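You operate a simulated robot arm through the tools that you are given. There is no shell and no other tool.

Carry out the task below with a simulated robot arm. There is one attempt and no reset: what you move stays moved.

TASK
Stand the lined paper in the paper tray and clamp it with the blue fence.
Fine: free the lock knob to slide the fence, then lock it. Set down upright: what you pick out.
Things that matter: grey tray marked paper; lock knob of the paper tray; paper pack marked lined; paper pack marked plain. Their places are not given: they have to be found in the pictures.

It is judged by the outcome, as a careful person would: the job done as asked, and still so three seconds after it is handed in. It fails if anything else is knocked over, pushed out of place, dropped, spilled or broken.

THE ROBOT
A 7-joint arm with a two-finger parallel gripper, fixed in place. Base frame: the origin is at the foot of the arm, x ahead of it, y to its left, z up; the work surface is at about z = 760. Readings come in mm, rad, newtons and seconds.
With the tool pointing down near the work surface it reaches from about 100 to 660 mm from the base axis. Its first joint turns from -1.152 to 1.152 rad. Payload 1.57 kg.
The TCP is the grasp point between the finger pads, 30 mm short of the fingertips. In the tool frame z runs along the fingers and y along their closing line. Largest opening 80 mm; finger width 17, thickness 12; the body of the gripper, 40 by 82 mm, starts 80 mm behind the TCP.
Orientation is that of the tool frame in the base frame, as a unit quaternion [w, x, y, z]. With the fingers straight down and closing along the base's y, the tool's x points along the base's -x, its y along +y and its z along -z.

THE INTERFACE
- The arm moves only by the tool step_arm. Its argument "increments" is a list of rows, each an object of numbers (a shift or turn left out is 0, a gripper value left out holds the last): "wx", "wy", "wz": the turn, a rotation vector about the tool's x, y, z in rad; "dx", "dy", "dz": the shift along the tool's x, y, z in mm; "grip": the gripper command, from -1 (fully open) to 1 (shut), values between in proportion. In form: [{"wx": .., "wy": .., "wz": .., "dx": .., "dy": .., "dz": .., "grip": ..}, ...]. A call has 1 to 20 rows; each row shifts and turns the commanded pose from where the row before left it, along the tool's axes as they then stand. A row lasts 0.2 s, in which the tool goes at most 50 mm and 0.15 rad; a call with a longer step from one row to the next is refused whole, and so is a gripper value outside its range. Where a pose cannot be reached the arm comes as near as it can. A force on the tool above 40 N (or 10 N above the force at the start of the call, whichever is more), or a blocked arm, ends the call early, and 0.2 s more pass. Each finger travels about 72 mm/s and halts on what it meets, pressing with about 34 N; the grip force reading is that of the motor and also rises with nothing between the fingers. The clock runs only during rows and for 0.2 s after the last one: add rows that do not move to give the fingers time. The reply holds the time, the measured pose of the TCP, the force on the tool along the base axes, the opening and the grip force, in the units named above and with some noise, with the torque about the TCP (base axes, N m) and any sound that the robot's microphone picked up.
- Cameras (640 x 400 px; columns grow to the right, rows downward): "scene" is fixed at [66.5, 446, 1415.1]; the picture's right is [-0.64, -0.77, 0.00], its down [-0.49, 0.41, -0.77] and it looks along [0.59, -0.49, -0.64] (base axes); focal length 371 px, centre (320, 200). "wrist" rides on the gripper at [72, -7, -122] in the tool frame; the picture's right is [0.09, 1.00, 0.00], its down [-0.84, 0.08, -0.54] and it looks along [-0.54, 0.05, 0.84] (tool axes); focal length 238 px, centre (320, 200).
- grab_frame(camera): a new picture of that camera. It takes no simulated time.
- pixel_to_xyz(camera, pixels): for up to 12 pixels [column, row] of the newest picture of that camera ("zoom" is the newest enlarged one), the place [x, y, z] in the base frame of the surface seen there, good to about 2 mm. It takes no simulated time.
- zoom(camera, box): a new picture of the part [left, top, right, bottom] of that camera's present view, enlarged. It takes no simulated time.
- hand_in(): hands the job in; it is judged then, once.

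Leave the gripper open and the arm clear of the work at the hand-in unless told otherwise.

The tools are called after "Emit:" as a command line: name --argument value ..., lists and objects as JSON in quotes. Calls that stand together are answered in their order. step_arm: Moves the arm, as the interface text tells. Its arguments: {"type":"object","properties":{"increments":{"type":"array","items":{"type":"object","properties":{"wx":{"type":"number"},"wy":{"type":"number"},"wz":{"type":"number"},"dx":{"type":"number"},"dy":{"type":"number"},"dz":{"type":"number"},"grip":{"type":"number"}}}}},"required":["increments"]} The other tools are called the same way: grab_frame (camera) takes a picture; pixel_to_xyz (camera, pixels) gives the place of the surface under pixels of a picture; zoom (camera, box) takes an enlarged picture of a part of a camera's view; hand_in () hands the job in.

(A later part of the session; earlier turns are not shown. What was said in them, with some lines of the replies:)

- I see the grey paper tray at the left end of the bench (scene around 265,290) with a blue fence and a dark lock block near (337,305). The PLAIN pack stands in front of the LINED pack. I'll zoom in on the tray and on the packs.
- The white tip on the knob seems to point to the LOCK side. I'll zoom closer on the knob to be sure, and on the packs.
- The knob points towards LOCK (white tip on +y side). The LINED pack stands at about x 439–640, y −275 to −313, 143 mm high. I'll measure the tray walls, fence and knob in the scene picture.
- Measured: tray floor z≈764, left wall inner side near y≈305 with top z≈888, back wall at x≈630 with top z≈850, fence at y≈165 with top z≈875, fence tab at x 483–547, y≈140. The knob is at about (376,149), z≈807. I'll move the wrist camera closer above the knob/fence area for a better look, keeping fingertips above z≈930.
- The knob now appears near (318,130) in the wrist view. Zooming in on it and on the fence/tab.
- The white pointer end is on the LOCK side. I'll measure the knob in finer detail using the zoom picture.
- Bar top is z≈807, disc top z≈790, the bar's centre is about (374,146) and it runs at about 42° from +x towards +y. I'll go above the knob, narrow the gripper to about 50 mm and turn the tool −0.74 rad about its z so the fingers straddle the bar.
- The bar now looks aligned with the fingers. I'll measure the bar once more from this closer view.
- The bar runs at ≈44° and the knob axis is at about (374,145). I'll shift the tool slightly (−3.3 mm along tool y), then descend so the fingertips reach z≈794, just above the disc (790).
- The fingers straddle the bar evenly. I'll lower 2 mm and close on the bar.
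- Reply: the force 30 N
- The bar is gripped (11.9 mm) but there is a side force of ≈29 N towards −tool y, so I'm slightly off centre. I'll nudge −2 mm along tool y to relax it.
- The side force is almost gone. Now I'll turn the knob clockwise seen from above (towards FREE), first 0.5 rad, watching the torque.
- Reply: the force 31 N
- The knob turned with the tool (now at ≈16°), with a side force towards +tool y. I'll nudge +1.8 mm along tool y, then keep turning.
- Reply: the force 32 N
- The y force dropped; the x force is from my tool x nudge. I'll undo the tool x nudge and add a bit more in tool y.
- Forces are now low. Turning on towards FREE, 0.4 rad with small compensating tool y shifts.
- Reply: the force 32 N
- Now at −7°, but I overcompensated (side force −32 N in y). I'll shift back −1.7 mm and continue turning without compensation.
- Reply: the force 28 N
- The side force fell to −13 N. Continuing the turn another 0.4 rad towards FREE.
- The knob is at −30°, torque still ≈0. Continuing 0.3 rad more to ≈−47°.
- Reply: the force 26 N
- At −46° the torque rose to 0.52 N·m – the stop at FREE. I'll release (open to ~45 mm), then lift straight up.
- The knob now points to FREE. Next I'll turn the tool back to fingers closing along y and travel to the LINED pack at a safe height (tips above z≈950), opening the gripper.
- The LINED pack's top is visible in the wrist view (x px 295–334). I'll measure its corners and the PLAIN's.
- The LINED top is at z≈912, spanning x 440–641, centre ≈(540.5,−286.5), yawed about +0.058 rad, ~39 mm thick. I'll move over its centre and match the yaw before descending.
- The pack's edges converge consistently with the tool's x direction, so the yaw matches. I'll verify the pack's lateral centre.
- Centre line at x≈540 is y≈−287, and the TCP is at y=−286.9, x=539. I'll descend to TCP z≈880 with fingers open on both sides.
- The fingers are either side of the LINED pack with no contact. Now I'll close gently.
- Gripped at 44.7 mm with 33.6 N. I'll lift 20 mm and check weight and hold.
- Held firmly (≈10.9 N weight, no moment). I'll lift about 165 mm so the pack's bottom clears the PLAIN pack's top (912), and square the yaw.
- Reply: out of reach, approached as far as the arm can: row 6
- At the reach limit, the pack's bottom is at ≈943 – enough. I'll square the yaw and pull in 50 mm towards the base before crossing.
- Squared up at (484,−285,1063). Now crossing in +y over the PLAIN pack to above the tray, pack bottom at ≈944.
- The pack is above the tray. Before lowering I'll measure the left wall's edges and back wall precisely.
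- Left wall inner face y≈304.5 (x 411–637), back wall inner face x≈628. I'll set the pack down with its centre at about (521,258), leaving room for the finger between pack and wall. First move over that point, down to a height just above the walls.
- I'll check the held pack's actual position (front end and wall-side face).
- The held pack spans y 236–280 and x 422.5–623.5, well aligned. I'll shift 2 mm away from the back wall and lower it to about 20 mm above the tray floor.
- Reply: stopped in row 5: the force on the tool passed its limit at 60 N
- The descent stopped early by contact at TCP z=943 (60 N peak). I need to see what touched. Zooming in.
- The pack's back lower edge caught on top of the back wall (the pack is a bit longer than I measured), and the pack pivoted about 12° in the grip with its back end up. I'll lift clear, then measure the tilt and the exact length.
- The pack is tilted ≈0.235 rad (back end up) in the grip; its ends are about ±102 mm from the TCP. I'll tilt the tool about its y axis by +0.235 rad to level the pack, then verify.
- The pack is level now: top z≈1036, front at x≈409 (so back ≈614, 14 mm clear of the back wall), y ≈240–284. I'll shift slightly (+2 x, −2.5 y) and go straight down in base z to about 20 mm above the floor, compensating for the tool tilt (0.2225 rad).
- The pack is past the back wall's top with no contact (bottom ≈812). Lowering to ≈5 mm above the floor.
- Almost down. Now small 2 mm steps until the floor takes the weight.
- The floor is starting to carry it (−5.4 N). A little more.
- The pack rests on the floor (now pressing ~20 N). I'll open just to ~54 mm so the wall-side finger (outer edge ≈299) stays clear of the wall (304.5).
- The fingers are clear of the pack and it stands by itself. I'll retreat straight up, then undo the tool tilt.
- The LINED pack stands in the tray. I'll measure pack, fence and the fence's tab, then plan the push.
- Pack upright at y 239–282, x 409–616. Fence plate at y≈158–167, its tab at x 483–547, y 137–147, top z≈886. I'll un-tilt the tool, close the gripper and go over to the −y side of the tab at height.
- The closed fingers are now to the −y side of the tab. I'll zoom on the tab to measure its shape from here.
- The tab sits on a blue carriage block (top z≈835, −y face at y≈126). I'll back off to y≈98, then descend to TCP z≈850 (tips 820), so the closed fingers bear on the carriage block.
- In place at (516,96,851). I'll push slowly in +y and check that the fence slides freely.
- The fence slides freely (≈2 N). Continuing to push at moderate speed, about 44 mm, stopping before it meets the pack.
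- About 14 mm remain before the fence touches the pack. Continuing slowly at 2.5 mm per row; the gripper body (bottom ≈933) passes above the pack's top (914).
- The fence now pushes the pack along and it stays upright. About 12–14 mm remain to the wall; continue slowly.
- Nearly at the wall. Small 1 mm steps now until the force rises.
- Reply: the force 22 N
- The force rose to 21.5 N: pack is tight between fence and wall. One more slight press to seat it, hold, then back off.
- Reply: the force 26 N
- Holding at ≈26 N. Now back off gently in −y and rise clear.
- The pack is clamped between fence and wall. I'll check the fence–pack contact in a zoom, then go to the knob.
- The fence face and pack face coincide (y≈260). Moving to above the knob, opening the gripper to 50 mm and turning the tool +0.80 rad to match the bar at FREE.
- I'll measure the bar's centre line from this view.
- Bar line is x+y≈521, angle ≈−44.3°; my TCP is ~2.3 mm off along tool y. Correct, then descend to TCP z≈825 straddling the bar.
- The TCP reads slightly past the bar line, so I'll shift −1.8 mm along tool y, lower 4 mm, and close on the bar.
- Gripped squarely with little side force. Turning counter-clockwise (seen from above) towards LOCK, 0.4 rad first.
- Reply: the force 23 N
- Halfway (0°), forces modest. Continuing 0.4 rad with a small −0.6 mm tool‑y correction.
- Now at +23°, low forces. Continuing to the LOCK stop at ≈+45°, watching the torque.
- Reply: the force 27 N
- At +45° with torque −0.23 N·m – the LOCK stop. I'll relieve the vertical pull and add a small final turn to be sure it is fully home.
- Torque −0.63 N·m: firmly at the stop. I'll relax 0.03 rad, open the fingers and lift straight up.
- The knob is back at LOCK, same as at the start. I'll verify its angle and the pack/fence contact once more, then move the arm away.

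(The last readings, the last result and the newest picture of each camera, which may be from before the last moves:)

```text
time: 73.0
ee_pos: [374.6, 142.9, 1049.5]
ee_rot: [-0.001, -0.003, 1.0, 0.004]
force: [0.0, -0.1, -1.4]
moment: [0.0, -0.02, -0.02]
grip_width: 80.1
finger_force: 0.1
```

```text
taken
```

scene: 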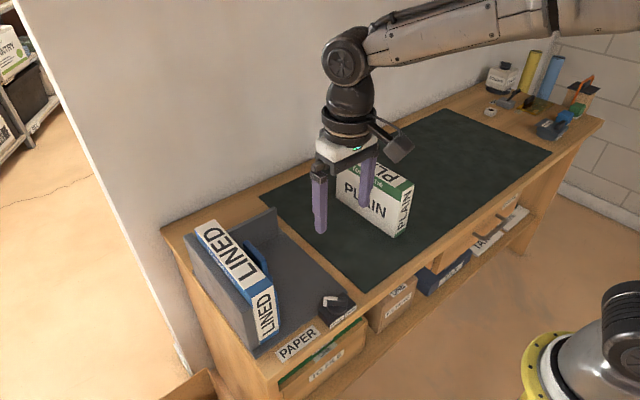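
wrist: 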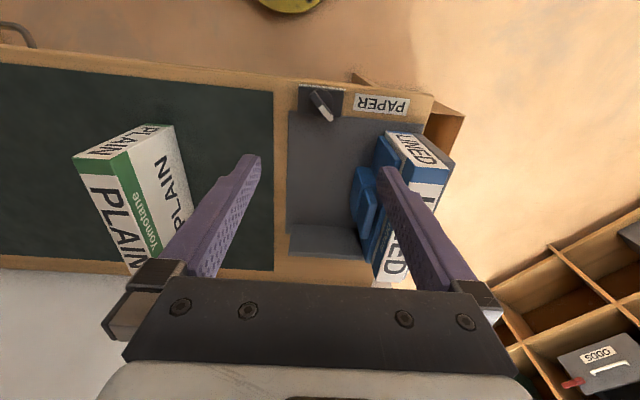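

The knob reads ≈47° – LOCK. PLAIN and everything else look untouched. A last close look at the fence–pack–wall contact before handing in.

Emit:
zoom --camera "scene" --box '[180, 205, 300, 355]'

Emit:
zoom --camera "wrist" --box '[340, 110, 470, 290]'

Emit:
pixel_to_xyz --camera "wrist" --pixels '[[378, 160], [372, 240], [390, 145], [395, 150], [435, 155], [360, 200], [400, 275], [383, 275], [446, 150]]'

```text
2.67 times, centred on (240, 280) of scene
```

zoom: 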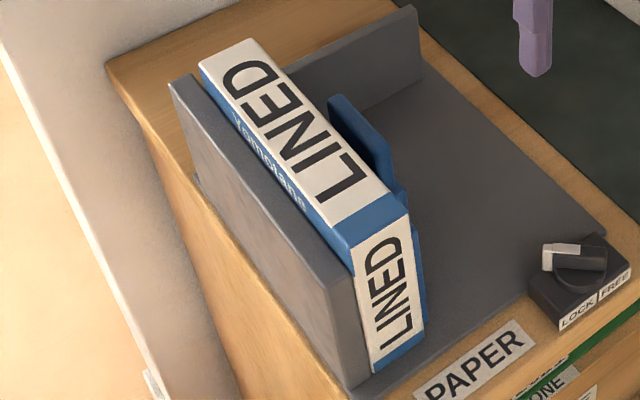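

```text
2.22 times, centred on (405, 200) of wrist
```

zoom: 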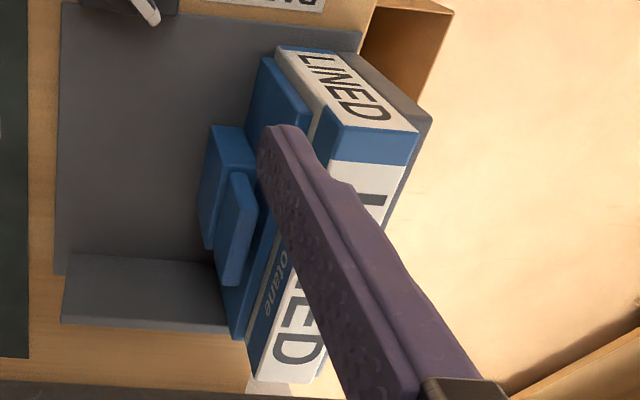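

```text
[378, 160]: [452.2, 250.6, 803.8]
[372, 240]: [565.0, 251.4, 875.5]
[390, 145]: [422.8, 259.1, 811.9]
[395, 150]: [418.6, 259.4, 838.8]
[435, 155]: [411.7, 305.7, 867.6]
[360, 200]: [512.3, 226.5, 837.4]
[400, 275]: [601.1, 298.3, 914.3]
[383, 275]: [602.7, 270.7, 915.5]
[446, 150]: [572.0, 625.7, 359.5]
```

The LINED pack stands upright on the tray floor. It is held between the left wall and the blue fence, with the fence against its face at y≈260. The knob is at LOCK, the gripper is open, and the arm is well above the work. Handing in.

Emit:
hand_in

```text
The job is handed in.
```

The lined paper is standing upright in the paper tray, clamped against the left wall by the blue fence, and the lock knob is back at LOCK. I've handed the job in; no verdict came back.

- **Pack:** It stands square on the tray floor with the fence flat against its face. It stayed upright while the fence pushed it about 20 mm across to the wall.
- **Fence and knob:** I freed the knob, slid the fence until it pressed the pack at about 26 N, then turned the knob back to its LOCK stop.
- **One bump:** On the first try at lowering the pack, its back edge caught the top of the tray's back wall, with a peak force of about 60 N. The pack tilted in the grip but was not dropped. I lifted it, levelled it and set it down further forward. The tray looked unmoved afterwards.
- **Everything else:** The plain pack and the other items on the bench look untouched in the last pictures. The gripper is open and the arm is clear above the work.
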